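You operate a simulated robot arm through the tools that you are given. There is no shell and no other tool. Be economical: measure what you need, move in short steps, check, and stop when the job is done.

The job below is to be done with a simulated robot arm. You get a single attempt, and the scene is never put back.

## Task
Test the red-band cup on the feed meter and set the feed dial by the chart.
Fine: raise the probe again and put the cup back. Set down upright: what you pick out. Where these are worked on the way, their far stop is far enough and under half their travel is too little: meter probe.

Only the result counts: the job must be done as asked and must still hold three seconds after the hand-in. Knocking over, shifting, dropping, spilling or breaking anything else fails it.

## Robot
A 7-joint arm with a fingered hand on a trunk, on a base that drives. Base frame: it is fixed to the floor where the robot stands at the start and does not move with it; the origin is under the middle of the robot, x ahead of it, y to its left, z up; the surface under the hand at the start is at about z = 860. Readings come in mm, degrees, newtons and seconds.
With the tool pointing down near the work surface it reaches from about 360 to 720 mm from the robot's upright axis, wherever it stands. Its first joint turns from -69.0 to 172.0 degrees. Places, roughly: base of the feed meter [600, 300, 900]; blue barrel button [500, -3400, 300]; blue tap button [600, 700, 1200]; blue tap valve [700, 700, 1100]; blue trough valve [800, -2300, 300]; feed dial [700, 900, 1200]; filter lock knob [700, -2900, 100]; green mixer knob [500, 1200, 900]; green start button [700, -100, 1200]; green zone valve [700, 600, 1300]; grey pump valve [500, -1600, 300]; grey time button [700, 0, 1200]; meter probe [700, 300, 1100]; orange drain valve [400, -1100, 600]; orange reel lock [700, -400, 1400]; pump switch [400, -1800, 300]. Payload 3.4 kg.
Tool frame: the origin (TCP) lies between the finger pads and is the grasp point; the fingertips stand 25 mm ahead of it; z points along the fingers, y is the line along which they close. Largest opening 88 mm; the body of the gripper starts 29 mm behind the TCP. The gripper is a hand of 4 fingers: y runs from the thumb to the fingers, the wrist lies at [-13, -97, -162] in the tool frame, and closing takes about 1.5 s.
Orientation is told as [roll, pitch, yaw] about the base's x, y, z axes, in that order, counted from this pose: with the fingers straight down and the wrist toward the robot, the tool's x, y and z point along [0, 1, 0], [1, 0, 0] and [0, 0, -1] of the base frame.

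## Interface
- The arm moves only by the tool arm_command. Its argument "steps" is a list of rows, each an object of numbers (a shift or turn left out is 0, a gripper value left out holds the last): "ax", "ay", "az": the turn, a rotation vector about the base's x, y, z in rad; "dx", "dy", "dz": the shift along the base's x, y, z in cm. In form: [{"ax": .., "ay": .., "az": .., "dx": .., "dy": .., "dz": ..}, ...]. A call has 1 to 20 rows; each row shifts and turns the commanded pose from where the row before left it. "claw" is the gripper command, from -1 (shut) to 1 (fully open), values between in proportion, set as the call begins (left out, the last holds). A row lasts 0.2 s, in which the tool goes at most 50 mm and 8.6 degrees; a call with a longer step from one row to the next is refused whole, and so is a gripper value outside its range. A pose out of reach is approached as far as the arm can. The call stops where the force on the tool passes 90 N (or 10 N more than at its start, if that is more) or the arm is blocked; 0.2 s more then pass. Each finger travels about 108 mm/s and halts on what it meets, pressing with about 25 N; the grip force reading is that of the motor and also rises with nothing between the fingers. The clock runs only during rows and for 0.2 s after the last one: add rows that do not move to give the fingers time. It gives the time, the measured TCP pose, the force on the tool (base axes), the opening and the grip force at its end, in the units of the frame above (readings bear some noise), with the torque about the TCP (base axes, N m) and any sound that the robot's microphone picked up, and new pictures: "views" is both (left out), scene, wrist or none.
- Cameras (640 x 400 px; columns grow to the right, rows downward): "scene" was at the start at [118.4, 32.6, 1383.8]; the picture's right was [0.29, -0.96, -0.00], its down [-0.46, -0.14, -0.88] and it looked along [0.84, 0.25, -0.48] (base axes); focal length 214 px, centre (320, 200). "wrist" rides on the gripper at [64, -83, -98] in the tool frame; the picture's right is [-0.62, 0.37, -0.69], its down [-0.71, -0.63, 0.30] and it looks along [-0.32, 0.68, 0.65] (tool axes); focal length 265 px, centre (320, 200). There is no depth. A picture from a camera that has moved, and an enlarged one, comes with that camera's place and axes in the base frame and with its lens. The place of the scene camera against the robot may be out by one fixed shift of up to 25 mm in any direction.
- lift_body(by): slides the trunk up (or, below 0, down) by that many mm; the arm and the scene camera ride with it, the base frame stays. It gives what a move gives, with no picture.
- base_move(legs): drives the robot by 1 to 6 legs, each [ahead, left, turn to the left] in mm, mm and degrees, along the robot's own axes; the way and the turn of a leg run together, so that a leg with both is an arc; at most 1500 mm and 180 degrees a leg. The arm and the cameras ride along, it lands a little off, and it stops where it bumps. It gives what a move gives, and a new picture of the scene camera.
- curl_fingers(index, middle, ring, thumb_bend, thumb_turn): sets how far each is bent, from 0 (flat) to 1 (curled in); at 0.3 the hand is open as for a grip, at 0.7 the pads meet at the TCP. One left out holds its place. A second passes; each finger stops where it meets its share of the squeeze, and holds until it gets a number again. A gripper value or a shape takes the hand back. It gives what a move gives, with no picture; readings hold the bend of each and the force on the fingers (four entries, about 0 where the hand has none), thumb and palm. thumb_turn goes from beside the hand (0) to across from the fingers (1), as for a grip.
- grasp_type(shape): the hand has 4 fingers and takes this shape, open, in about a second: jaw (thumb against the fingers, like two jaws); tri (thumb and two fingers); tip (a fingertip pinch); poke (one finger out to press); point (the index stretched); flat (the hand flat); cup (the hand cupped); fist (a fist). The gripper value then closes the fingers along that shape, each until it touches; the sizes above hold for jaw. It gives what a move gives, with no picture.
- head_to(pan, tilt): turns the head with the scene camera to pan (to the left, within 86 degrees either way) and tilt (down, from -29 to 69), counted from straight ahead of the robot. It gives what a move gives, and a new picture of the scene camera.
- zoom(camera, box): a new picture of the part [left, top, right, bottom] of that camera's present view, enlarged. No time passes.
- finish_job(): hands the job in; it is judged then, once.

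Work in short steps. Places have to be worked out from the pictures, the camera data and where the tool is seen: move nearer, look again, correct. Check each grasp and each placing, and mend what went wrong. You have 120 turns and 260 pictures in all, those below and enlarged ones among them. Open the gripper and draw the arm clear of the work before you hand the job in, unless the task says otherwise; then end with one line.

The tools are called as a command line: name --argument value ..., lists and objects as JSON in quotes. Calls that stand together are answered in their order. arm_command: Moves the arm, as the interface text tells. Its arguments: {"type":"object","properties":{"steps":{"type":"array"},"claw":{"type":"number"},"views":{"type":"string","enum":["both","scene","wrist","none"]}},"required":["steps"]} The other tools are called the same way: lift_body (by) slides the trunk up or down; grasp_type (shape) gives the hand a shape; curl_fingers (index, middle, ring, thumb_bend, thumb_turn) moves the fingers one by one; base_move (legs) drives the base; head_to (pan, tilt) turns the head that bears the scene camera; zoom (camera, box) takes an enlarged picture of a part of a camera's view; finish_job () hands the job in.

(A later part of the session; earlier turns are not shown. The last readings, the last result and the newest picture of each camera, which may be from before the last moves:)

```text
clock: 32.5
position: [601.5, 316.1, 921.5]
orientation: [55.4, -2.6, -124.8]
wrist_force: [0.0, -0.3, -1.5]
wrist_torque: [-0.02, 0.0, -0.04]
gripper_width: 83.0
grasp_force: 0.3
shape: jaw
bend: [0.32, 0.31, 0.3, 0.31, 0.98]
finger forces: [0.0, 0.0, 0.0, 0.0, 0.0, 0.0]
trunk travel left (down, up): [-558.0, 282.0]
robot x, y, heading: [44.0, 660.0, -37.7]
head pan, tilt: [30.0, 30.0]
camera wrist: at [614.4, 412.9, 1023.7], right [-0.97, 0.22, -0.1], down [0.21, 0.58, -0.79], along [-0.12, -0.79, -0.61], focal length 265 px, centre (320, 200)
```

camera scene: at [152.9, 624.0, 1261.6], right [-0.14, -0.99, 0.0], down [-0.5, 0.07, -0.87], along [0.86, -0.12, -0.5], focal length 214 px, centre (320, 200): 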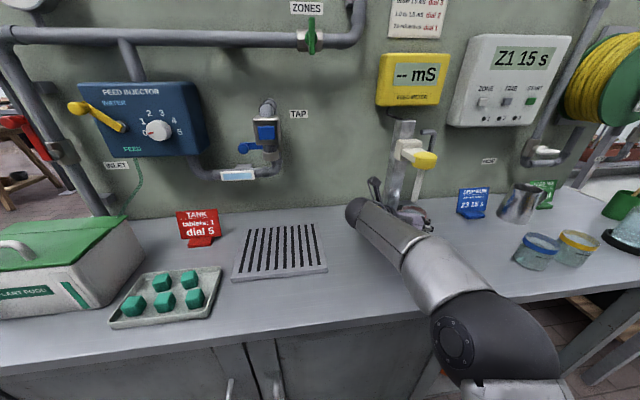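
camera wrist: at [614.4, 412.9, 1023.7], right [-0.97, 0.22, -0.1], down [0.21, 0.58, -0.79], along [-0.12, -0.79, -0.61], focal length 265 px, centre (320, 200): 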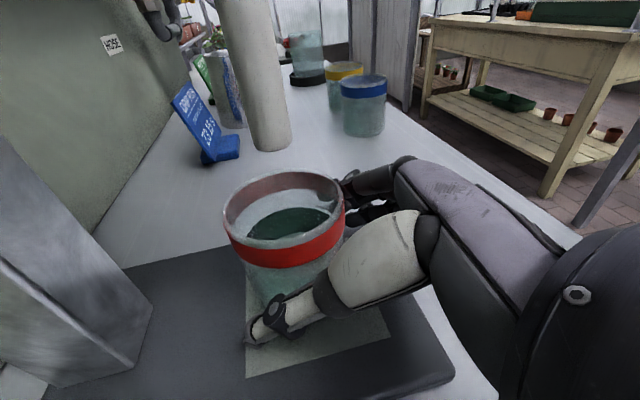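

Released; the cup stands upright. I back out along the finger direction.

arm_command --steps '[{"dx": -1.0, "dy": 0.75, "dz": 0.85}, {"dx": -1.0, "dy": 0.75, "dz": 0.85}, {"dx": -1.06, "dy": 0.78, "dz": 0.91}, {"dx": -1.06, "dy": 0.78, "dz": 0.91}, {"dx": -1.06, "dy": 0.78, "dz": 0.91}, {"dx": -1.06, "dy": 0.78, "dz": 0.91}, {"dx": -1.06, "dy": 0.78, "dz": 0.91}, {"dx": -1.06, "dy": 0.78, "dz": 0.91}]'

zoom --camera "scene" --box '[350, 100, 510, 270]'

```text
clock: 33.5
position: [551.6, 326.4, 888.6]
orientation: [47.8, -1.1, -126.7]
wrist_force: [-0.1, 4.3, 17.4]
wrist_torque: [-0.17, 0.03, -0.02]
gripper_width: 86.0
grasp_force: 0.1
shape: jaw
bend: [0.32, 0.3, 0.3, 0.28, 0.95]
finger forces: [0.1, 0.0, 12.7, 0.0, 6.1, 0.0]
trunk travel left (down, up): [-558.0, 282.0]
robot x, y, heading: [44.6, 658.6, -37.6]
head pan, tilt: [30.0, 30.0]
stopped in row 5: the arm was blocked; the commanded pose is now the measured one
camera scene: at [150.1, 626.7, 1262.3], right [-0.13, -0.99, 0.0], down [-0.49, 0.07, -0.87], along [0.86, -0.12, -0.5], focal length 214 px, centre (320, 200)
camera wrist: at [578.0, 412.4, 998.0], right [-0.97, 0.26, 0.01], down [0.16, 0.65, -0.75], along [-0.2, -0.72, -0.67], focal length 265 px, centre (320, 200)
```

scene: 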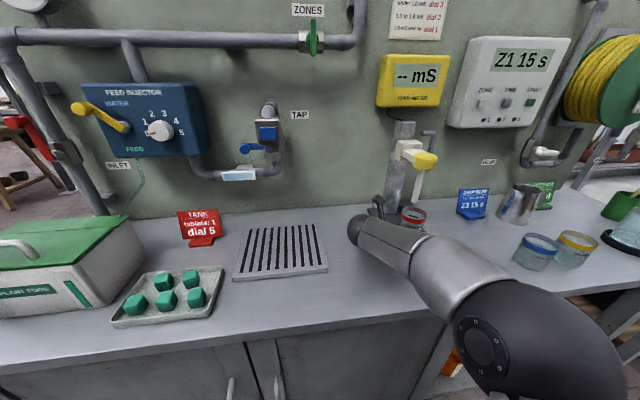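
wrist: 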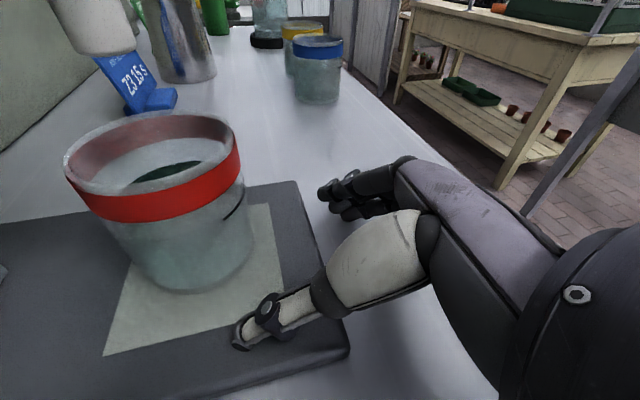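

```text
2.35 times, centred on (430, 185) of scene
camera zoom: at [150.1, 626.7, 1262.3], right [-0.13, -0.99, 0.0], down [-0.49, 0.07, -0.87], along [0.86, -0.12, -0.5], focal length 505 px, centre (61, 235)
```

zoom: 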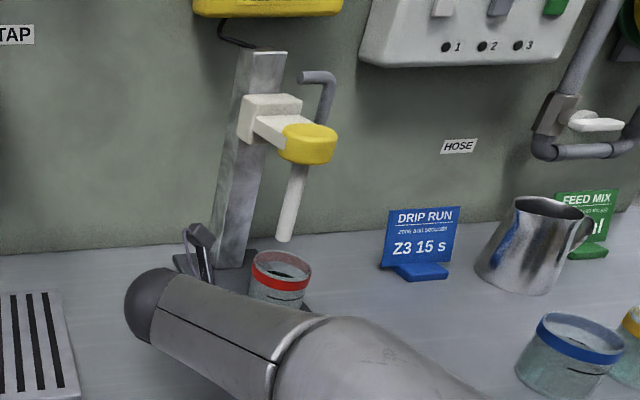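

Cup is standing well on the plate, but the retreat folded the arm until it was blocked and the hand sagged onto the plate edge (17 N). The hand is clear of the cup, so I raise the trunk a little to unload it.

lift_body --by 30

arm_command --steps '[{}]'

```text
clock: 34.3
position: [553.0, 324.5, 912.6]
orientation: [47.1, -1.1, -126.7]
wrist_force: [0.4, -0.8, -0.7]
wrist_torque: [0.02, 0.0, 0.01]
gripper_width: 84.1
grasp_force: 0.2
shape: jaw
bend: [0.32, 0.31, 0.3, 0.3, 0.98]
finger forces: [0.0, 0.1, 0.0, 0.0, 0.0, 0.1]
trunk travel left (down, up): [-588.0, 252.0]
robot x, y, heading: [42.9, 658.5, -37.6]
head pan, tilt: [30.0, 30.0]
```

```text
clock: 34.7
position: [553.0, 326.1, 913.1]
orientation: [47.2, -1.1, -126.7]
wrist_force: [-0.6, -0.6, -0.1]
wrist_torque: [0.01, -0.04, 0.0]
gripper_width: 84.0
grasp_force: 0.1
shape: jaw
bend: [0.32, 0.31, 0.3, 0.3, 0.98]
finger forces: [0.1, 0.0, 0.1, 0.0, 0.0, 0.0]
trunk travel left (down, up): [-588.0, 252.0]
robot x, y, heading: [43.3, 661.4, -37.9]
head pan, tilt: [30.0, 30.0]
camera scene: at [152.8, 624.0, 1291.6], right [-0.14, -0.99, 0.0], down [-0.5, 0.07, -0.87], along [0.86, -0.12, -0.5], focal length 214 px, centre (320, 200)
camera wrist: at [580.0, 410.8, 1023.2], right [-0.97, 0.26, 0.02], down [0.16, 0.65, -0.74], along [-0.21, -0.71, -0.67], focal length 265 px, centre (320, 200)
```

scene: 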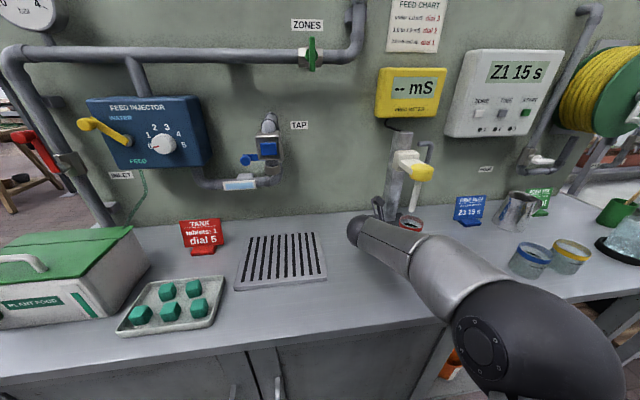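
wrist: 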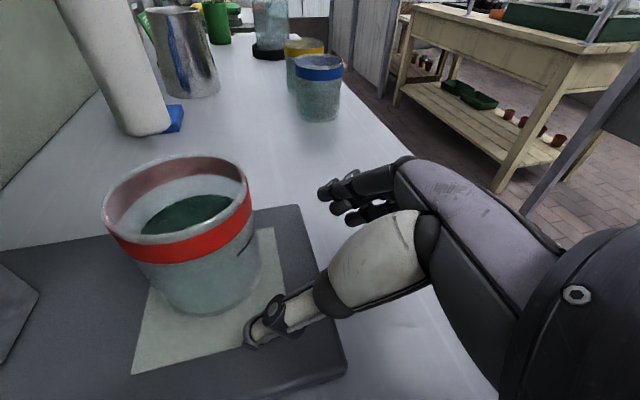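

The hand is free of the plate and cup. I back the base straight out first.

base_move --legs '[[-160, 0, 0]]'

lift_body --by 150

base_move --legs '[[106, -298, 0], [0, 0, 38]]'

```text
clock: 36.1
position: [425.5, 424.6, 913.8]
orientation: [47.2, -1.1, -126.7]
wrist_force: [-0.1, 0.8, 0.2]
wrist_torque: [0.02, 0.02, 0.01]
gripper_width: 83.7
grasp_force: 0.0
shape: jaw
bend: [0.32, 0.31, 0.3, 0.3, 0.98]
finger forces: [0.0, 0.0, 0.0, 0.0, 0.0, 0.0]
trunk travel left (down, up): [-588.0, 252.0]
robot x, y, heading: [-82.5, 757.6, -37.9]
head pan, tilt: [30.0, 30.0]
camera scene: at [24.9, 723.1, 1291.7], right [-0.14, -0.99, 0.0], down [-0.49, 0.07, -0.87], along [0.86, -0.12, -0.5], focal length 214 px, centre (320, 200)
```

scene: 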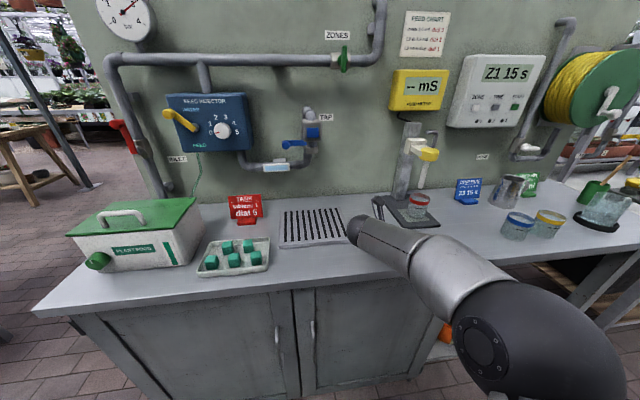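

```text
clock: 37.9
position: [425.0, 423.0, 1063.7]
orientation: [47.2, -1.1, -126.8]
wrist_force: [-0.4, 0.6, 0.6]
wrist_torque: [0.02, 0.01, -0.01]
gripper_width: 83.9
grasp_force: 0.0
shape: jaw
bend: [0.32, 0.31, 0.3, 0.3, 0.98]
finger forces: [0.0, 0.0, 0.0, 0.0, 0.1, 0.1]
trunk travel left (down, up): [-738.0, 102.0]
robot x, y, heading: [-81.2, 758.5, -37.8]
head pan, tilt: [30.0, 30.0]
```

```text
clock: 41.8
position: [426.7, 500.3, 1063.4]
orientation: [47.2, -1.0, -89.3]
wrist_force: [-0.1, 0.2, 0.2]
wrist_torque: [0.0, 0.01, 0.02]
gripper_width: 83.9
grasp_force: 0.1
shape: jaw
bend: [0.32, 0.31, 0.3, 0.3, 0.98]
finger forces: [0.0, 0.0, 0.0, 0.1, 0.0, 0.0]
trunk travel left (down, up): [-738.0, 102.0]
robot x, y, heading: [-180.9, 454.3, -0.1]
head pan, tilt: [30.0, 30.0]
camera scene: at [-72.4, 509.0, 1441.6], right [0.49, -0.87, 0.0], down [-0.43, -0.25, -0.87], along [0.75, 0.43, -0.5], focal length 214 px, centre (320, 200)
```

scene: 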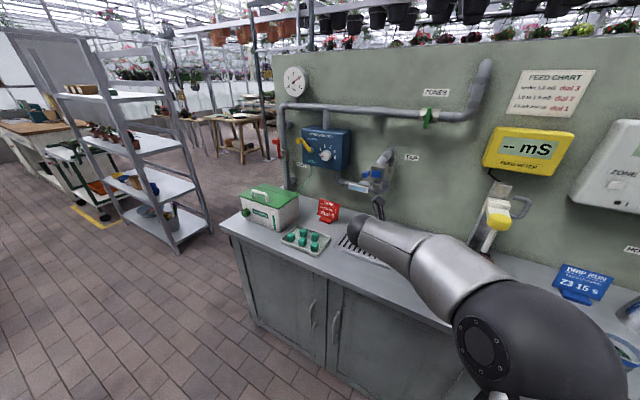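

Now facing the counter squarely. I move the hand right and back to line up in front of the probe cap (y≈311), and turn the head to look.

arm_command --steps '[{"dy": -2.5}, {"dy": -2.5, "dx": -1, "dz": 0.5}, {"dy": -2.5, "dx": -1.5, "dz": 0.5}, {"dy": -2.5, "dx": -1.5, "dz": 0.5}, {"dy": -2.5, "dx": -1.5, "dz": 0.5}, {"dy": -2.5, "dx": -1.5, "dz": 0.5}, {"dy": -2.5, "dx": -1, "dz": 0.5}, {"dy": -1.5, "dz": 0.5}]' --views "wrist"

head_to --pan -8 --tilt 22

```text
clock: 42.6
position: [393.1, 397.3, 994.5]
orientation: [36.8, 2.3, -92.5]
wrist_force: [0.2, 0.0, -0.3]
wrist_torque: [-0.01, 0.03, 0.0]
gripper_width: 84.1
grasp_force: 0.0
shape: jaw
bend: [0.32, 0.31, 0.3, 0.3, 0.98]
finger forces: [0.0, 0.0, 0.0, 0.1, 0.2, 0.0]
out of reach, approached as far as the arm can: row 4
trunk travel left (down, up): [-738.0, 102.0]
robot x, y, heading: [-180.8, 458.7, -0.5]
head pan, tilt: [30.0, 30.0]
stopped in row 4: the arm was blocked; the commanded pose is now the measured one
camera wrist: at [387.9, 476.4, 1112.2], right [-0.93, -0.33, 0.17], down [-0.36, 0.67, -0.64], along [0.1, -0.66, -0.75], focal length 265 px, centre (320, 200)
```

wrist: 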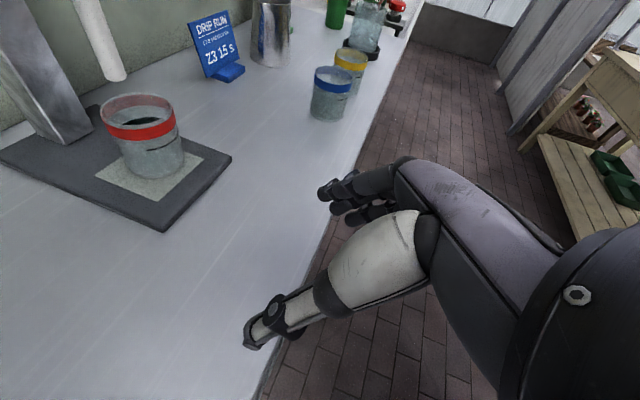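

```text
clock: 43.7
position: [393.3, 399.4, 994.3]
orientation: [36.7, 2.3, -92.6]
wrist_force: [-0.4, 0.2, -0.4]
wrist_torque: [0.01, 0.0, -0.01]
gripper_width: 83.7
grasp_force: 0.2
shape: jaw
bend: [0.32, 0.31, 0.3, 0.3, 0.98]
finger forces: [0.0, 0.0, 0.0, 0.1, 0.0, 0.1]
trunk travel left (down, up): [-738.0, 102.0]
robot x, y, heading: [-178.3, 457.6, -0.1]
head pan, tilt: [-8.0, 22.0]
camera scene: at [-59.1, 450.8, 1454.4], right [-0.14, -0.99, 0.0], down [-0.37, 0.05, -0.93], along [0.92, -0.13, -0.37], focal length 214 px, centre (320, 200)
```

scene: 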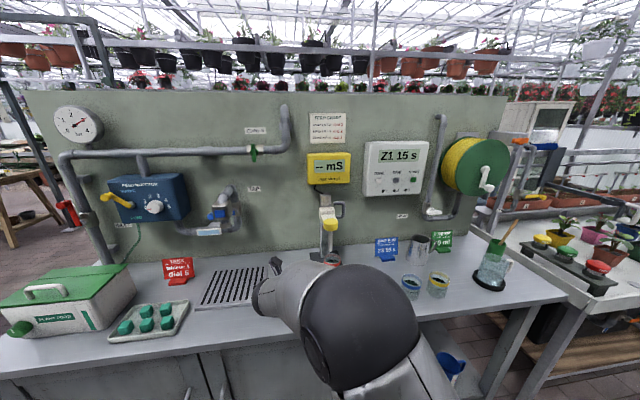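

The arm folds up when the hand is close to the robot's centre line. I move it further right and forward and raise it while restoring the tilt, to the region that worked before.

arm_command --steps '[{"dy": -1.5, "dz": 2, "dx": 1}, {"dy": -2, "dz": 2, "dx": 1, "ay": -0.08}, {"dy": -2, "dz": 2, "ay": -0.08}, {"dy": -2, "dz": 2, "ay": -0.08}, {"dy": -1.5, "dz": 1, "ay": -0.08}]' --views "scene"

```text
clock: 44.9
position: [429.9, 296.6, 1115.5]
orientation: [54.7, 5.4, -92.8]
wrist_force: [0.9, 0.7, 0.6]
wrist_torque: [0.01, -0.03, -0.03]
gripper_width: 83.9
grasp_force: 0.0
shape: jaw
bend: [0.32, 0.31, 0.3, 0.3, 0.98]
finger forces: [0.0, 0.1, 0.0, 0.1, 0.1, 0.0]
out of reach, approached as far as the arm can: row 4, 5
trunk travel left (down, up): [-738.0, 102.0]
robot x, y, heading: [-185.0, 456.3, -0.5]
head pan, tilt: [-8.0, 22.0]
camera scene: at [-59.4, 450.5, 1454.4], right [-0.14, -0.99, 0.0], down [-0.37, 0.05, -0.93], along [0.92, -0.13, -0.37], focal length 214 px, centre (320, 200)
```

scene: 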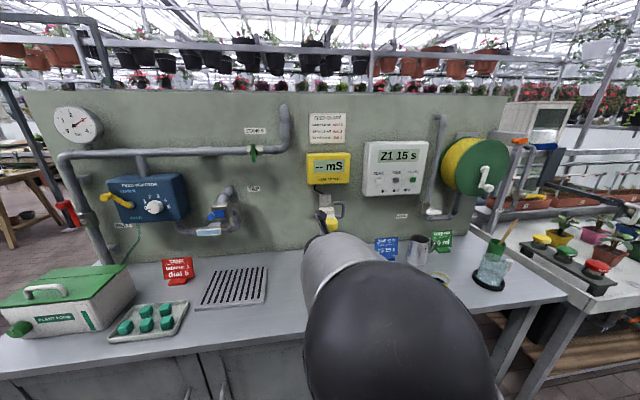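

The hand is now in front of the cap at a good tilt. From here I can keep the arm frozen, drive the base to reach the cap and use the trunk lift for the probe stroke. I check the wrist view first.

arm_command --steps '[{}]' --views "wrist"

zoom --camera "scene" --box '[260, 130, 400, 270]'

```text
clock: 45.3
position: [430.7, 296.5, 1113.7]
orientation: [54.6, 5.4, -92.7]
wrist_force: [-0.4, -0.2, -1.7]
wrist_torque: [0.01, 0.03, -0.01]
gripper_width: 83.8
grasp_force: 0.1
shape: jaw
bend: [0.32, 0.31, 0.3, 0.3, 0.98]
finger forces: [0.0, 0.0, 0.0, 0.1, 0.0, 0.1]
trunk travel left (down, up): [-738.0, 102.0]
robot x, y, heading: [-180.2, 456.2, -0.0]
head pan, tilt: [-8.0, 22.0]
camera wrist: at [389.9, 370.8, 1229.3], right [-0.94, -0.31, -0.14], down [-0.13, 0.7, -0.7], along [0.32, -0.64, -0.7], focal length 265 px, centre (320, 200)
```

wrist: 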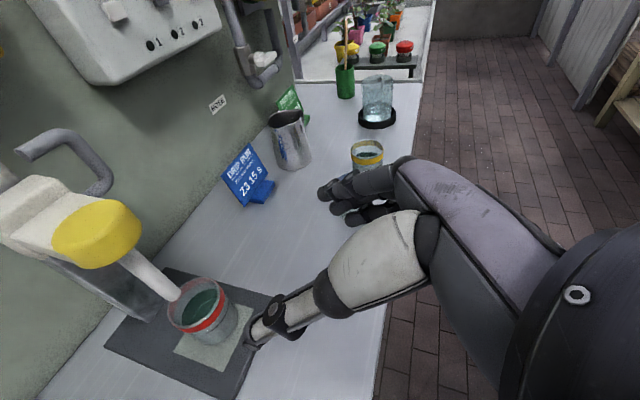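

```text
2.86 times, centred on (330, 200) of scene
camera zoom: at [-59.2, 450.6, 1454.4], right [-0.14, -0.99, 0.0], down [-0.37, 0.05, -0.93], along [0.92, -0.13, -0.37], focal length 613 px, centre (291, 200)
```

zoom: 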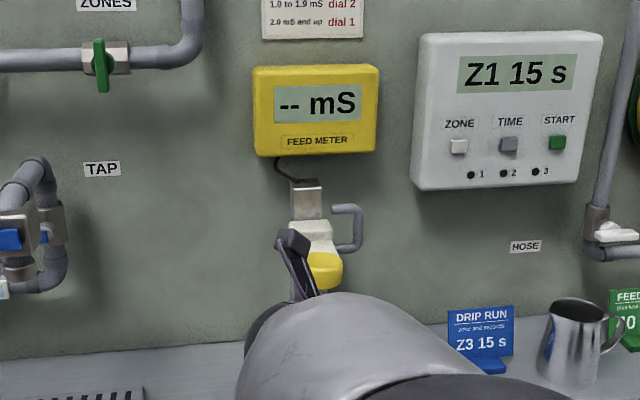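

The cap centre solves to about (616,311,1089), and the tool axis points along +x, tilted 35° down. I lower the trunk 22 mm and drive ahead 110 mm for a first approach.

lift_body --by -20

base_move --legs '[[110, 14, 0]]'

arm_command --steps '[{}]' --views "wrist" --claw 1

```text
clock: 45.9
position: [430.6, 294.2, 1094.8]
orientation: [54.7, 5.3, -92.9]
wrist_force: [0.1, 0.9, -0.5]
wrist_torque: [0.0, -0.02, -0.04]
gripper_width: 84.0
grasp_force: 0.1
shape: jaw
bend: [0.32, 0.31, 0.3, 0.3, 0.98]
finger forces: [0.0, 0.1, 0.0, 0.1, 0.0, 0.0]
trunk travel left (down, up): [-718.0, 122.0]
robot x, y, heading: [-182.1, 458.4, -0.3]
head pan, tilt: [-8.0, 22.0]
```

```text
clock: 47.1
position: [540.5, 307.8, 1093.7]
orientation: [54.5, 5.3, -93.0]
wrist_force: [-0.6, -0.1, 0.0]
wrist_torque: [-0.03, 0.0, -0.01]
gripper_width: 83.7
grasp_force: 0.0
shape: jaw
bend: [0.32, 0.31, 0.3, 0.3, 0.98]
finger forces: [0.0, 0.1, 0.0, 0.1, 0.1, 0.1]
trunk travel left (down, up): [-718.0, 122.0]
robot x, y, heading: [-73.3, 468.3, -0.3]
head pan, tilt: [-8.0, 22.0]
camera scene: at [51.6, 464.1, 1434.4], right [-0.14, -0.99, 0.0], down [-0.37, 0.05, -0.93], along [0.92, -0.13, -0.38], focal length 214 px, centre (320, 200)
```

scene: 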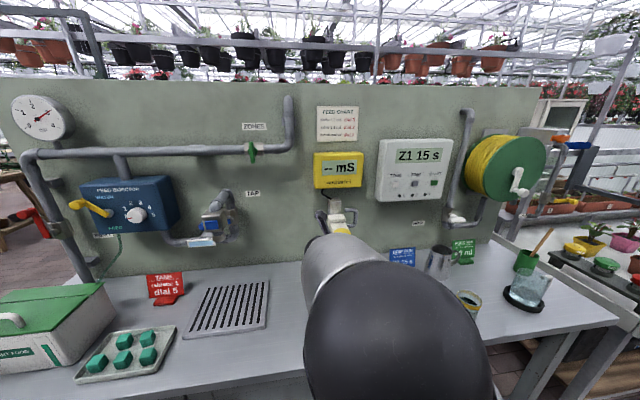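

```text
clock: 47.5
position: [540.1, 306.8, 1094.2]
orientation: [54.6, 5.6, -93.1]
wrist_force: [-1.0, 0.3, -0.3]
wrist_torque: [0.0, 0.05, 0.01]
gripper_width: 87.6
grasp_force: 0.0
shape: jaw
bend: [0.3, 0.3, 0.3, 0.3, 0.98]
finger forces: [0.0, 0.0, 0.0, 0.1, 0.0, 0.1]
trunk travel left (down, up): [-718.0, 122.0]
robot x, y, heading: [-74.5, 472.1, -0.3]
head pan, tilt: [-8.0, 22.0]
camera wrist: at [500.2, 380.6, 1209.4], right [-0.94, -0.31, -0.14], down [-0.13, 0.71, -0.69], along [0.31, -0.64, -0.71], focal length 265 px, centre (320, 200)
```

wrist: 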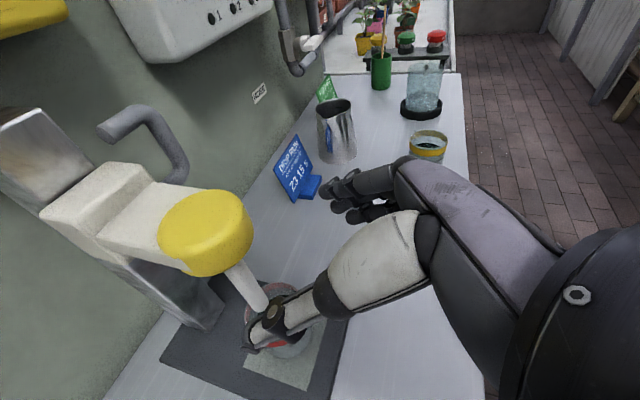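

Combining both rays puts the cap at about (611,314,1092), ~54 mm across. I drive ahead 61 mm and left 6 mm to bring it between thumb and fingers.

base_move --legs '[[61, 6, 0]]'

arm_command --steps '[{}]' --views "wrist"

```text
clock: 48.5
position: [602.7, 312.6, 1093.5]
orientation: [54.5, 5.6, -93.1]
wrist_force: [0.8, -0.3, 0.5]
wrist_torque: [-0.02, 0.01, -0.03]
gripper_width: 87.5
grasp_force: 0.0
shape: jaw
bend: [0.3, 0.3, 0.3, 0.3, 0.98]
finger forces: [0.0, 0.0, 0.1, 0.1, 0.0, 0.0]
trunk travel left (down, up): [-718.0, 122.0]
robot x, y, heading: [-13.8, 476.8, -0.4]
head pan, tilt: [-8.0, 22.0]
camera scene: at [112.8, 469.8, 1434.3], right [-0.14, -0.99, 0.0], down [-0.37, 0.05, -0.93], along [0.92, -0.13, -0.38], focal length 214 px, centre (320, 200)
```

scene: 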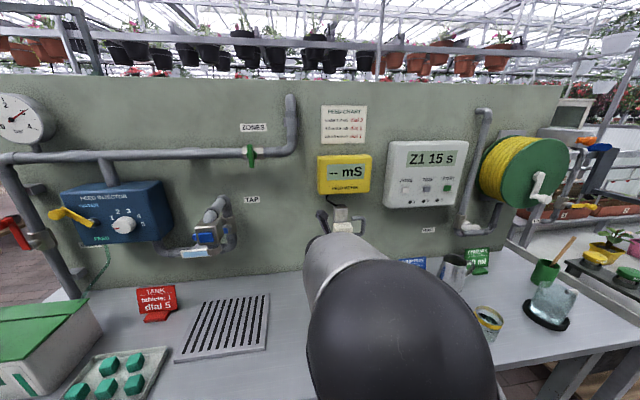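

```text
clock: 48.9
position: [601.0, 311.2, 1094.4]
orientation: [54.7, 5.7, -93.0]
wrist_force: [0.0, 0.2, 0.0]
wrist_torque: [0.02, 0.03, -0.01]
gripper_width: 87.6
grasp_force: 0.0
shape: jaw
bend: [0.3, 0.3, 0.3, 0.3, 0.98]
finger forces: [0.0, 0.0, 0.0, 0.1, 0.1, 0.1]
trunk travel left (down, up): [-718.0, 122.0]
robot x, y, heading: [-12.5, 479.0, -0.2]
head pan, tilt: [-8.0, 22.0]
camera wrist: at [560.9, 385.3, 1209.2], right [-0.94, -0.31, -0.14], down [-0.13, 0.71, -0.69], along [0.31, -0.63, -0.71], focal length 265 px, centre (320, 200)
```

wrist: 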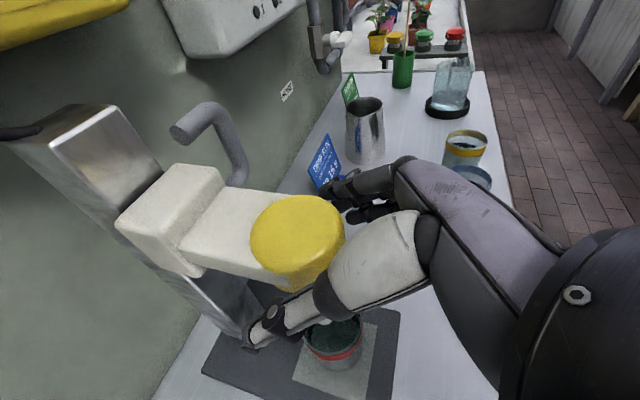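

The cap is between thumb and fingers with no contact force. Closing the hand on it.

arm_command --steps '[{}, {}, {}, {}, {}, {}, {}, {}]' --claw -0.2 --views "wrist"

```text
clock: 50.7
position: [601.5, 312.8, 1093.3]
orientation: [54.6, 5.8, -93.1]
wrist_force: [-0.9, 3.0, -4.0]
wrist_torque: [0.1, 0.01, 0.04]
gripper_width: 41.9
grasp_force: 25.2
shape: jaw
bend: [0.74, 0.49, 0.49, 0.71, 1.0]
finger forces: [14.3, 6.9, 0.0, 0.1, 22.9, 0.0]
trunk travel left (down, up): [-718.0, 122.0]
robot x, y, heading: [-10.5, 476.2, -0.3]
head pan, tilt: [-8.0, 22.0]
camera wrist: at [561.6, 386.5, 1208.4], right [-0.94, -0.31, -0.14], down [-0.13, 0.71, -0.69], along [0.31, -0.63, -0.71], focal length 265 px, centre (320, 200)
```

wrist: 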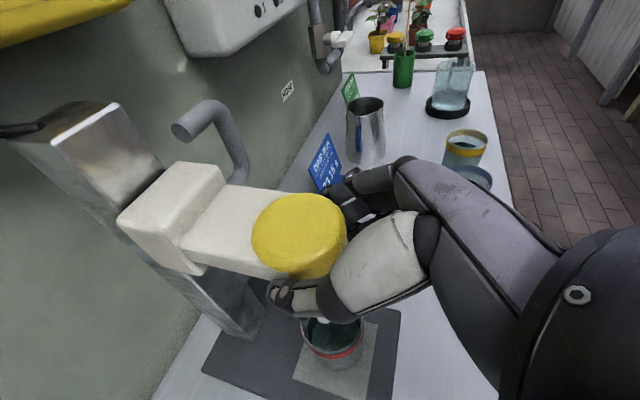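

Gripped. Now I lower with the trunk in steps, watching force and that the cap comes along.

lift_body --by -20

lift_body --by -20

arm_command --steps '[{}]' --views "both"

```text
clock: 51.4
position: [602.0, 313.2, 1071.4]
orientation: [54.5, 5.7, -93.1]
wrist_force: [-1.5, 3.5, -3.8]
wrist_torque: [0.24, -0.02, 0.13]
gripper_width: 41.2
grasp_force: 25.2
shape: jaw
bend: [0.74, 0.51, 0.49, 0.71, 1.0]
finger forces: [15.3, 7.7, 0.0, 0.1, 22.8, 0.0]
trunk travel left (down, up): [-698.0, 142.0]
robot x, y, heading: [-16.8, 477.2, -0.4]
head pan, tilt: [-8.0, 22.0]
```

```text
clock: 52.0
position: [601.1, 312.8, 1052.5]
orientation: [54.4, 5.8, -93.1]
wrist_force: [-0.4, 4.1, -3.6]
wrist_torque: [0.29, -0.02, 0.08]
gripper_width: 41.3
grasp_force: 24.7
shape: jaw
bend: [0.74, 0.51, 0.49, 0.71, 1.0]
finger forces: [15.4, 7.7, 0.0, 0.1, 23.0, 0.0]
trunk travel left (down, up): [-678.0, 162.0]
robot x, y, heading: [-9.9, 478.2, -0.2]
head pan, tilt: [-8.0, 22.0]
```

```text
clock: 52.5
position: [601.4, 311.6, 1052.9]
orientation: [54.4, 5.7, -93.1]
wrist_force: [-1.6, 3.7, -3.7]
wrist_torque: [0.26, 0.06, 0.11]
gripper_width: 41.0
grasp_force: 25.4
shape: jaw
bend: [0.74, 0.51, 0.49, 0.71, 1.0]
finger forces: [15.2, 7.7, 0.0, 0.0, 23.2, 0.0]
trunk travel left (down, up): [-678.0, 162.0]
robot x, y, heading: [-10.6, 478.5, -0.4]
head pan, tilt: [-8.0, 22.0]
camera scene: at [111.5, 470.8, 1394.4], right [-0.14, -0.99, 0.0], down [-0.37, 0.05, -0.93], along [0.92, -0.13, -0.37], focal length 214 px, centre (320, 200)
camera wrist: at [561.4, 386.9, 1168.5], right [-0.94, -0.31, -0.14], down [-0.13, 0.71, -0.69], along [0.31, -0.63, -0.71], focal length 265 px, centre (320, 200)
```

scene: 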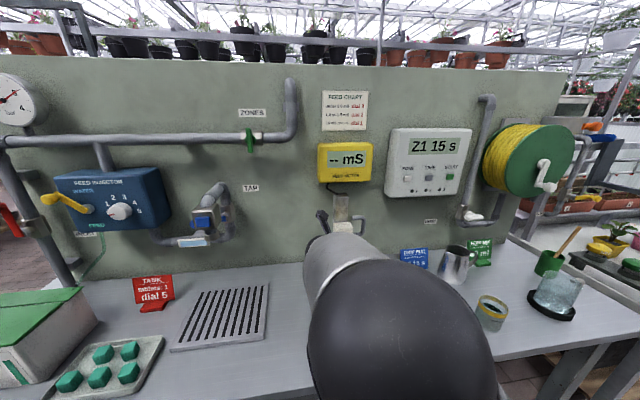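
wrist: 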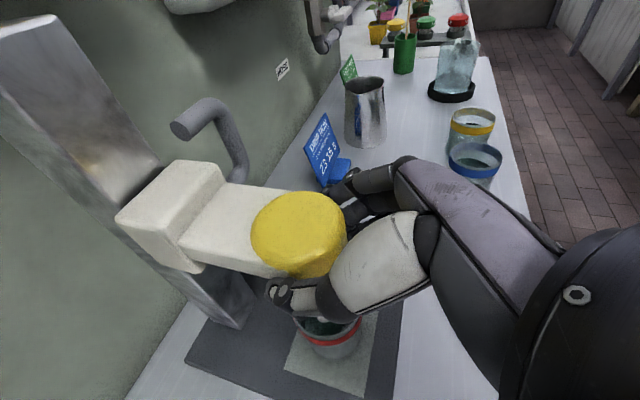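

The probe slides down with the hand with little force. I continue in steps.

lift_body --by -15

lift_body --by -10

arm_command --steps '[{}]' --views "both"

zoom --camera "scene" --box '[300, 130, 400, 230]'

```text
clock: 53.1
position: [602.6, 313.5, 1037.4]
orientation: [54.4, 5.7, -93.1]
wrist_force: [-1.5, 4.6, -4.4]
wrist_torque: [0.27, 0.02, 0.11]
gripper_width: 41.1
grasp_force: 24.9
shape: jaw
bend: [0.74, 0.52, 0.49, 0.71, 1.0]
finger forces: [15.2, 7.8, 0.1, 0.0, 23.1, 0.0]
trunk travel left (down, up): [-663.0, 177.0]
robot x, y, heading: [-14.2, 476.4, -0.6]
head pan, tilt: [-8.0, 22.0]
```

```text
clock: 53.7
position: [601.5, 311.4, 1027.6]
orientation: [54.5, 5.7, -93.2]
wrist_force: [-1.8, 4.8, -2.5]
wrist_torque: [0.25, 0.0, 0.14]
gripper_width: 40.8
grasp_force: 25.0
shape: jaw
bend: [0.74, 0.52, 0.49, 0.71, 1.0]
finger forces: [15.1, 7.5, 0.0, 0.0, 22.9, 0.0]
trunk travel left (down, up): [-653.0, 187.0]
robot x, y, heading: [-11.4, 476.0, -0.2]
head pan, tilt: [-8.0, 22.0]
```

```text
clock: 54.1
position: [601.2, 313.0, 1028.1]
orientation: [54.4, 5.6, -93.1]
wrist_force: [-1.2, 4.6, -3.3]
wrist_torque: [0.29, 0.0, 0.14]
gripper_width: 40.8
grasp_force: 25.4
shape: jaw
bend: [0.74, 0.52, 0.49, 0.71, 1.0]
finger forces: [15.1, 7.8, 0.0, 0.1, 23.1, 0.1]
trunk travel left (down, up): [-653.0, 187.0]
robot x, y, heading: [-11.8, 474.2, -0.2]
head pan, tilt: [-8.0, 22.0]
camera scene: at [111.5, 470.8, 1369.4], right [-0.14, -0.99, 0.0], down [-0.37, 0.05, -0.93], along [0.92, -0.13, -0.37], focal length 214 px, centre (320, 200)
camera wrist: at [561.4, 386.9, 1143.4], right [-0.94, -0.31, -0.14], down [-0.13, 0.71, -0.69], along [0.31, -0.63, -0.71], focal length 265 px, centre (320, 200)
```

scene: 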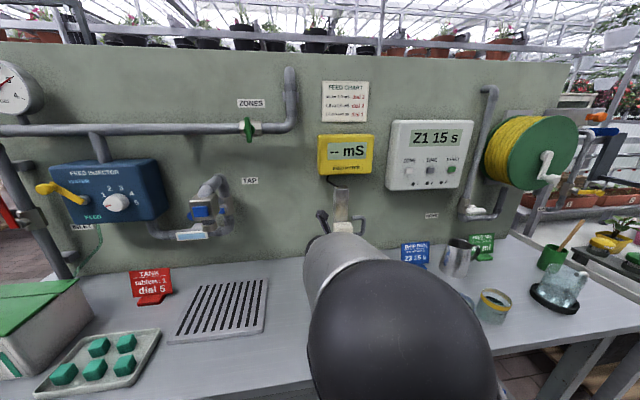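
wrist: 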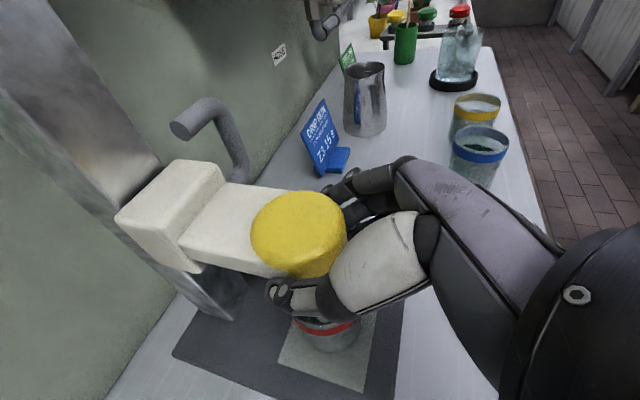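

```text
4.00 times, centred on (350, 180) of scene
camera zoom: at [111.5, 470.8, 1369.4], right [-0.14, -0.99, 0.0], down [-0.37, 0.05, -0.93], along [0.92, -0.13, -0.37], focal length 858 px, centre (200, 280)
```

zoom: 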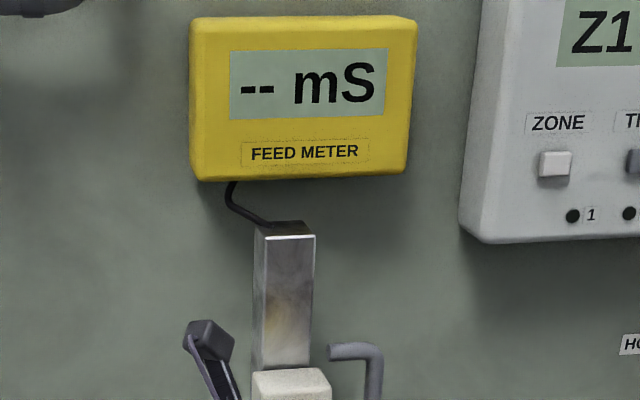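

Still "--"; the probe has come down ~65 mm. I continue in 10 mm steps.

lift_body --by -10

lift_body --by -8

zoom --camera "scene" --box '[300, 110, 400, 230]'

zoom --camera "wrist" --box '[150, 150, 430, 400]'

```text
clock: 54.6
position: [602.1, 311.8, 1018.8]
orientation: [54.5, 5.7, -93.1]
wrist_force: [-1.2, 4.3, -3.0]
wrist_torque: [0.28, 0.0, 0.15]
gripper_width: 40.7
grasp_force: 24.9
shape: jaw
bend: [0.74, 0.52, 0.49, 0.71, 1.0]
finger forces: [15.1, 7.5, 0.0, 0.0, 22.8, 0.1]
trunk travel left (down, up): [-643.0, 197.0]
robot x, y, heading: [-10.6, 475.4, 0.0]
head pan, tilt: [-8.0, 22.0]
```

```text
clock: 55.2
position: [599.7, 313.0, 1012.0]
orientation: [54.9, 5.5, -93.0]
wrist_force: [-0.2, 5.3, 11.6]
wrist_torque: [0.16, -0.26, 0.27]
gripper_width: 40.8
grasp_force: 25.2
shape: jaw
bend: [0.74, 0.54, 0.49, 0.72, 0.98]
finger forces: [14.2, 1.8, 0.0, 0.0, 22.8, 0.0]
trunk travel left (down, up): [-635.0, 205.0]
robot x, y, heading: [-11.8, 477.3, -0.3]
head pan, tilt: [-8.0, 22.0]
```

```text
3.33 times, centred on (350, 170) of scene
camera zoom: at [109.1, 471.7, 1351.9], right [-0.14, -0.99, 0.0], down [-0.37, 0.05, -0.93], along [0.92, -0.13, -0.37], focal length 715 px, centre (220, 300)
```

zoom: 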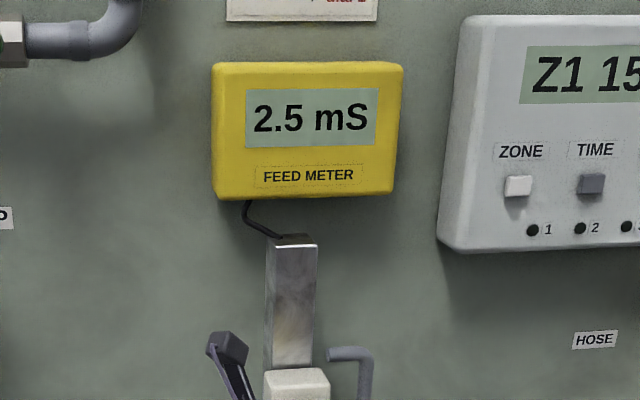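

```text
1.60 times, centred on (290, 275) of wrist
camera zoom: at [559.4, 387.6, 1128.5], right [-0.94, -0.31, -0.14], down [-0.13, 0.71, -0.69], along [0.31, -0.64, -0.7], focal length 425 px, centre (368, 80)
```

zoom: 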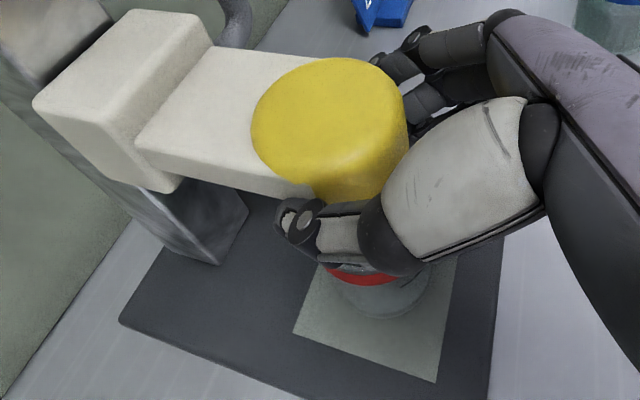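

Reading is 2.5 mS → "2.0 and up" → dial 1; the force rise says the far stop is reached. I wait a moment to confirm the reading settles.

arm_command --steps '[{}, {}, {}, {}, {}]' --views "none"

zoom --camera "scene" --box '[300, 110, 400, 230]'

```text
clock: 56.4
position: [600.1, 313.9, 1011.6]
orientation: [54.7, 5.6, -93.1]
wrist_force: [-1.1, 8.5, 10.0]
wrist_torque: [0.29, -0.19, 0.33]
gripper_width: 39.9
grasp_force: 24.9
shape: jaw
bend: [0.74, 0.55, 0.49, 0.73, 0.98]
finger forces: [12.2, 0.8, 0.1, 0.0, 22.7, 0.0]
trunk travel left (down, up): [-635.0, 205.0]
robot x, y, heading: [-11.0, 476.7, -0.0]
head pan, tilt: [-8.0, 22.0]
```

```text
3.33 times, centred on (350, 170) of scene
camera zoom: at [109.0, 472.4, 1351.7], right [-0.14, -0.99, 0.0], down [-0.37, 0.05, -0.93], along [0.92, -0.13, -0.37], focal length 715 px, centre (220, 300)
```

zoom: 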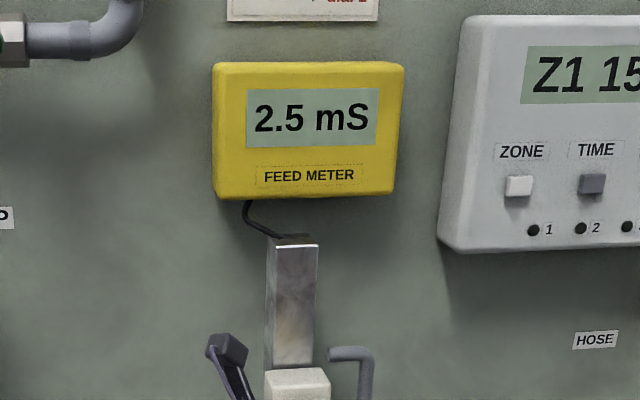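

Steady 2.5 mS. Now I raise the probe with the trunk in steps.

lift_body --by 30

lift_body --by 30

lift_body --by 16

arm_command --steps '[{}]' --views "both"

```text
clock: 57.2
position: [601.1, 313.1, 1041.7]
orientation: [54.5, 5.6, -93.1]
wrist_force: [-3.2, 10.3, 1.7]
wrist_torque: [0.45, -0.05, 0.29]
gripper_width: 38.9
grasp_force: 25.5
shape: jaw
bend: [0.74, 0.55, 0.49, 0.73, 0.99]
finger forces: [13.5, 3.6, 0.1, 0.0, 24.2, 0.0]
trunk travel left (down, up): [-665.0, 175.0]
robot x, y, heading: [-11.0, 474.2, -0.2]
head pan, tilt: [-8.0, 22.0]
```

```text
clock: 57.9
position: [600.8, 314.4, 1072.5]
orientation: [54.7, 5.6, -93.1]
wrist_force: [-3.0, 11.6, 1.3]
wrist_torque: [0.44, -0.02, 0.29]
gripper_width: 38.7
grasp_force: 25.0
shape: jaw
bend: [0.74, 0.55, 0.49, 0.73, 0.99]
finger forces: [13.6, 3.7, 0.1, 0.0, 24.2, 0.1]
trunk travel left (down, up): [-695.0, 145.0]
robot x, y, heading: [-10.1, 476.3, -0.3]
head pan, tilt: [-8.0, 22.0]
```

```text
clock: 58.5
position: [601.1, 314.0, 1088.6]
orientation: [54.6, 5.4, -93.0]
wrist_force: [-2.3, 10.3, 0.6]
wrist_torque: [0.42, -0.03, 0.25]
gripper_width: 38.8
grasp_force: 25.0
shape: jaw
bend: [0.74, 0.55, 0.49, 0.73, 0.99]
finger forces: [13.6, 3.5, 0.0, 0.1, 23.9, 0.0]
trunk travel left (down, up): [-711.0, 129.0]
robot x, y, heading: [-10.4, 476.6, -0.2]
head pan, tilt: [-8.0, 22.0]
```

```text
clock: 58.9
position: [600.3, 314.5, 1088.1]
orientation: [54.6, 5.5, -93.1]
wrist_force: [-2.2, 9.7, 1.2]
wrist_torque: [0.41, -0.04, 0.24]
gripper_width: 38.8
grasp_force: 24.6
shape: jaw
bend: [0.74, 0.55, 0.49, 0.73, 0.99]
finger forces: [13.6, 3.7, 0.0, 0.1, 23.7, 0.0]
trunk travel left (down, up): [-711.0, 129.0]
robot x, y, heading: [-10.3, 472.8, -0.0]
head pan, tilt: [-8.0, 22.0]
camera scene: at [110.3, 472.9, 1427.6], right [-0.14, -0.99, 0.0], down [-0.37, 0.05, -0.93], along [0.92, -0.13, -0.37], focal length 214 px, centre (320, 200)
camera wrist: at [560.3, 388.8, 1202.8], right [-0.94, -0.31, -0.14], down [-0.13, 0.71, -0.69], along [0.31, -0.64, -0.71], focal length 265 px, centre (320, 200)
```

scene: 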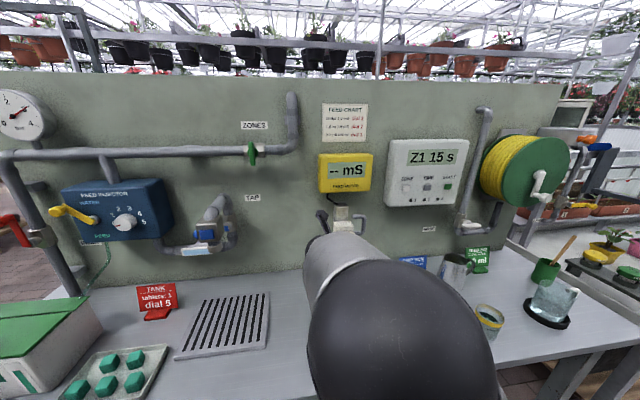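
wrist: 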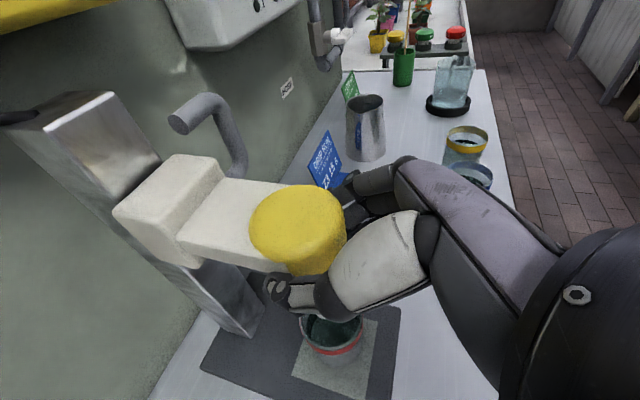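

Nearly back up. I raise a few more millimetres to the top stop.

lift_body --by 4

lift_body --by 3

```text
clock: 59.5
position: [601.2, 314.6, 1089.2]
orientation: [54.4, 5.6, -93.1]
wrist_force: [-4.8, 11.2, -7.5]
wrist_torque: [0.59, 0.08, 0.25]
gripper_width: 38.8
grasp_force: 24.8
shape: jaw
bend: [0.74, 0.55, 0.49, 0.73, 0.99]
finger forces: [15.9, 6.6, 0.0, 0.1, 24.3, 0.1]
trunk travel left (down, up): [-715.0, 125.0]
robot x, y, heading: [-12.1, 476.2, -0.2]
head pan, tilt: [-8.0, 22.0]
```

```text
clock: 60.0
position: [602.1, 312.7, 1090.0]
orientation: [54.2, 5.6, -93.1]
wrist_force: [-6.1, 11.7, -17.2]
wrist_torque: [0.74, 0.2, 0.17]
gripper_width: 38.4
grasp_force: 24.6
shape: jaw
bend: [0.74, 0.55, 0.49, 0.73, 1.0]
finger forces: [17.9, 11.6, 0.0, 0.0, 24.8, 0.0]
trunk travel left (down, up): [-718.0, 122.0]
robot x, y, heading: [-13.2, 478.5, -0.7]
head pan, tilt: [-8.0, 22.0]
```

Top stop reached. I ease off 3 mm and open the hand.

lift_body --by -3

arm_command --steps '[{}, {}, {}, {}, {}]' --claw 1 --views "wrist"

```text
clock: 60.5
position: [600.9, 314.9, 1090.2]
orientation: [54.5, 5.5, -93.1]
wrist_force: [-5.0, 11.6, -11.9]
wrist_torque: [0.7, 0.13, 0.23]
gripper_width: 38.6
grasp_force: 24.7
shape: jaw
bend: [0.74, 0.55, 0.49, 0.73, 1.0]
finger forces: [16.5, 8.8, 0.1, 0.1, 24.8, 0.0]
trunk travel left (down, up): [-715.0, 125.0]
robot x, y, heading: [-12.7, 473.3, -0.3]
head pan, tilt: [-8.0, 22.0]
```

```text
clock: 61.7
position: [601.2, 311.4, 1090.0]
orientation: [54.6, 5.8, -93.1]
wrist_force: [-0.2, 0.4, 0.1]
wrist_torque: [0.02, 0.0, -0.01]
gripper_width: 87.7
grasp_force: 0.0
shape: jaw
bend: [0.3, 0.3, 0.3, 0.3, 0.98]
finger forces: [0.0, 0.0, 0.0, 0.0, 0.1, 0.0]
trunk travel left (down, up): [-715.0, 125.0]
robot x, y, heading: [-9.5, 477.2, -0.4]
head pan, tilt: [-8.0, 22.0]
camera wrist: at [561.2, 386.0, 1206.0], right [-0.94, -0.31, -0.14], down [-0.13, 0.71, -0.69], along [0.31, -0.63, -0.71], focal length 265 px, centre (320, 200)
```

wrist: 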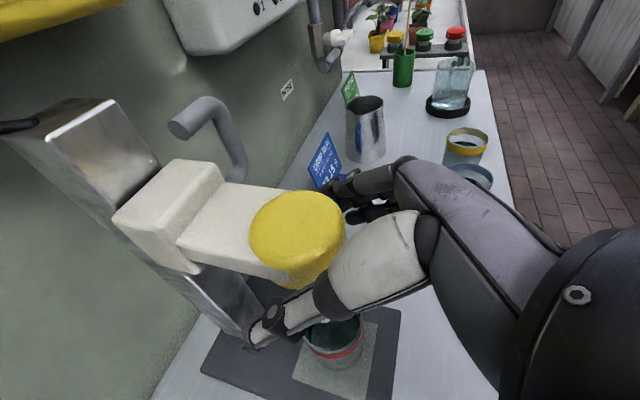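

The probe stays up at its top position. I back off 130 mm, lower to the cup's grasp height (TCP z≈922, same tilt as before) and look.

base_move --legs '[[-130, 0, 0]]'

lift_body --by -168

arm_command --steps '[{}]' --views "both" --claw 0.95

```text
clock: 63.0
position: [471.1, 312.1, 1090.9]
orientation: [54.5, 5.7, -93.1]
wrist_force: [0.2, -0.2, 0.8]
wrist_torque: [0.0, -0.01, -0.01]
gripper_width: 87.6
grasp_force: 0.1
shape: jaw
bend: [0.3, 0.3, 0.3, 0.3, 0.98]
finger forces: [0.0, 0.0, 0.0, 0.1, 0.0, 0.0]
trunk travel left (down, up): [-715.0, 125.0]
robot x, y, heading: [-142.0, 476.3, -0.1]
head pan, tilt: [-8.0, 22.0]
camera scene: at [-18.3, 470.3, 1431.5], right [-0.14, -0.99, 0.0], down [-0.37, 0.05, -0.93], along [0.92, -0.13, -0.37], focal length 214 px, centre (320, 200)
```

scene: 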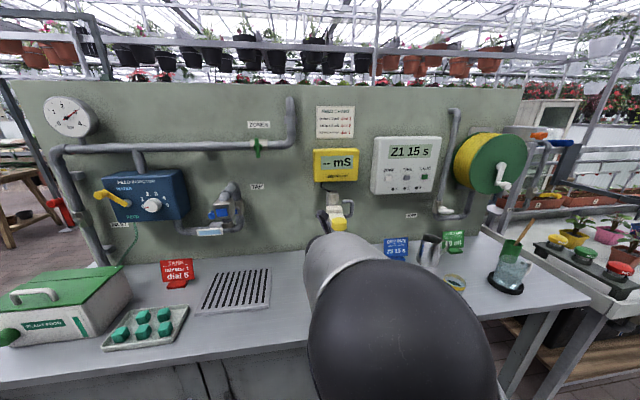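

```text
clock: 64.9
position: [472.4, 312.7, 922.7]
orientation: [54.5, 5.8, -93.2]
wrist_force: [0.1, 0.0, 0.5]
wrist_torque: [0.0, 0.01, 0.01]
gripper_width: 87.5
grasp_force: 0.1
shape: jaw
bend: [0.3, 0.3, 0.3, 0.3, 0.98]
finger forces: [0.1, 0.0, 0.0, 0.0, 0.0, 0.0]
trunk travel left (down, up): [-547.0, 293.0]
robot x, y, heading: [-139.4, 477.2, -0.3]
head pan, tilt: [-8.0, 22.0]
```

```text
clock: 65.3
position: [473.5, 312.3, 921.6]
orientation: [54.5, 5.6, -93.0]
wrist_force: [-0.1, 0.3, 0.6]
wrist_torque: [0.0, 0.02, -0.01]
gripper_width: 86.0
grasp_force: 0.0
shape: jaw
bend: [0.31, 0.3, 0.3, 0.31, 0.98]
finger forces: [0.1, 0.0, 0.1, 0.1, 0.1, 0.1]
trunk travel left (down, up): [-547.0, 293.0]
robot x, y, heading: [-140.5, 479.3, -0.4]
head pan, tilt: [-8.0, 22.0]
camera scene: at [-17.5, 470.4, 1263.5], right [-0.14, -0.99, 0.0], down [-0.37, 0.05, -0.93], along [0.92, -0.13, -0.37], focal length 214 px, centre (320, 200)
camera wrist: at [432.4, 386.5, 1037.8], right [-0.94, -0.31, -0.14], down [-0.13, 0.71, -0.69], along [0.31, -0.63, -0.71], focal length 265 px, centre (320, 200)
```

scene: 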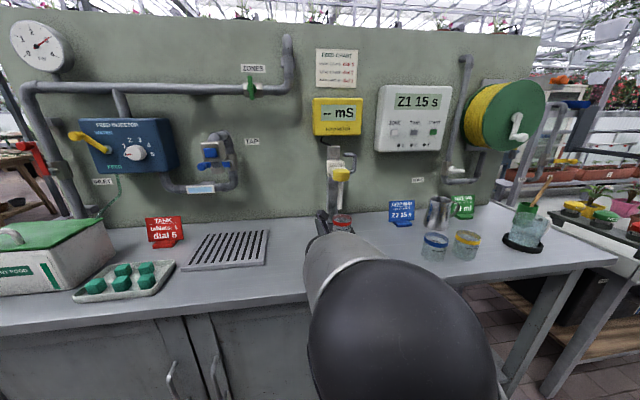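
wrist: 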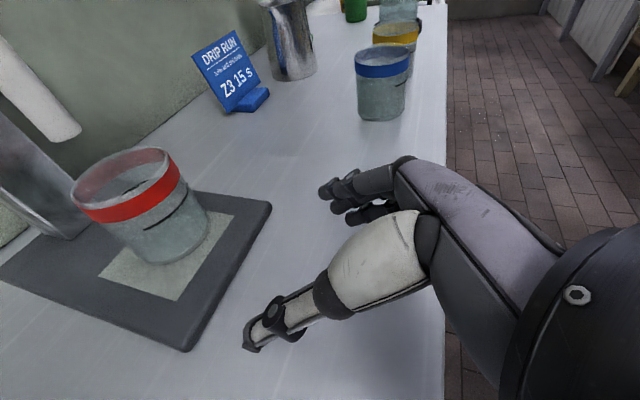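

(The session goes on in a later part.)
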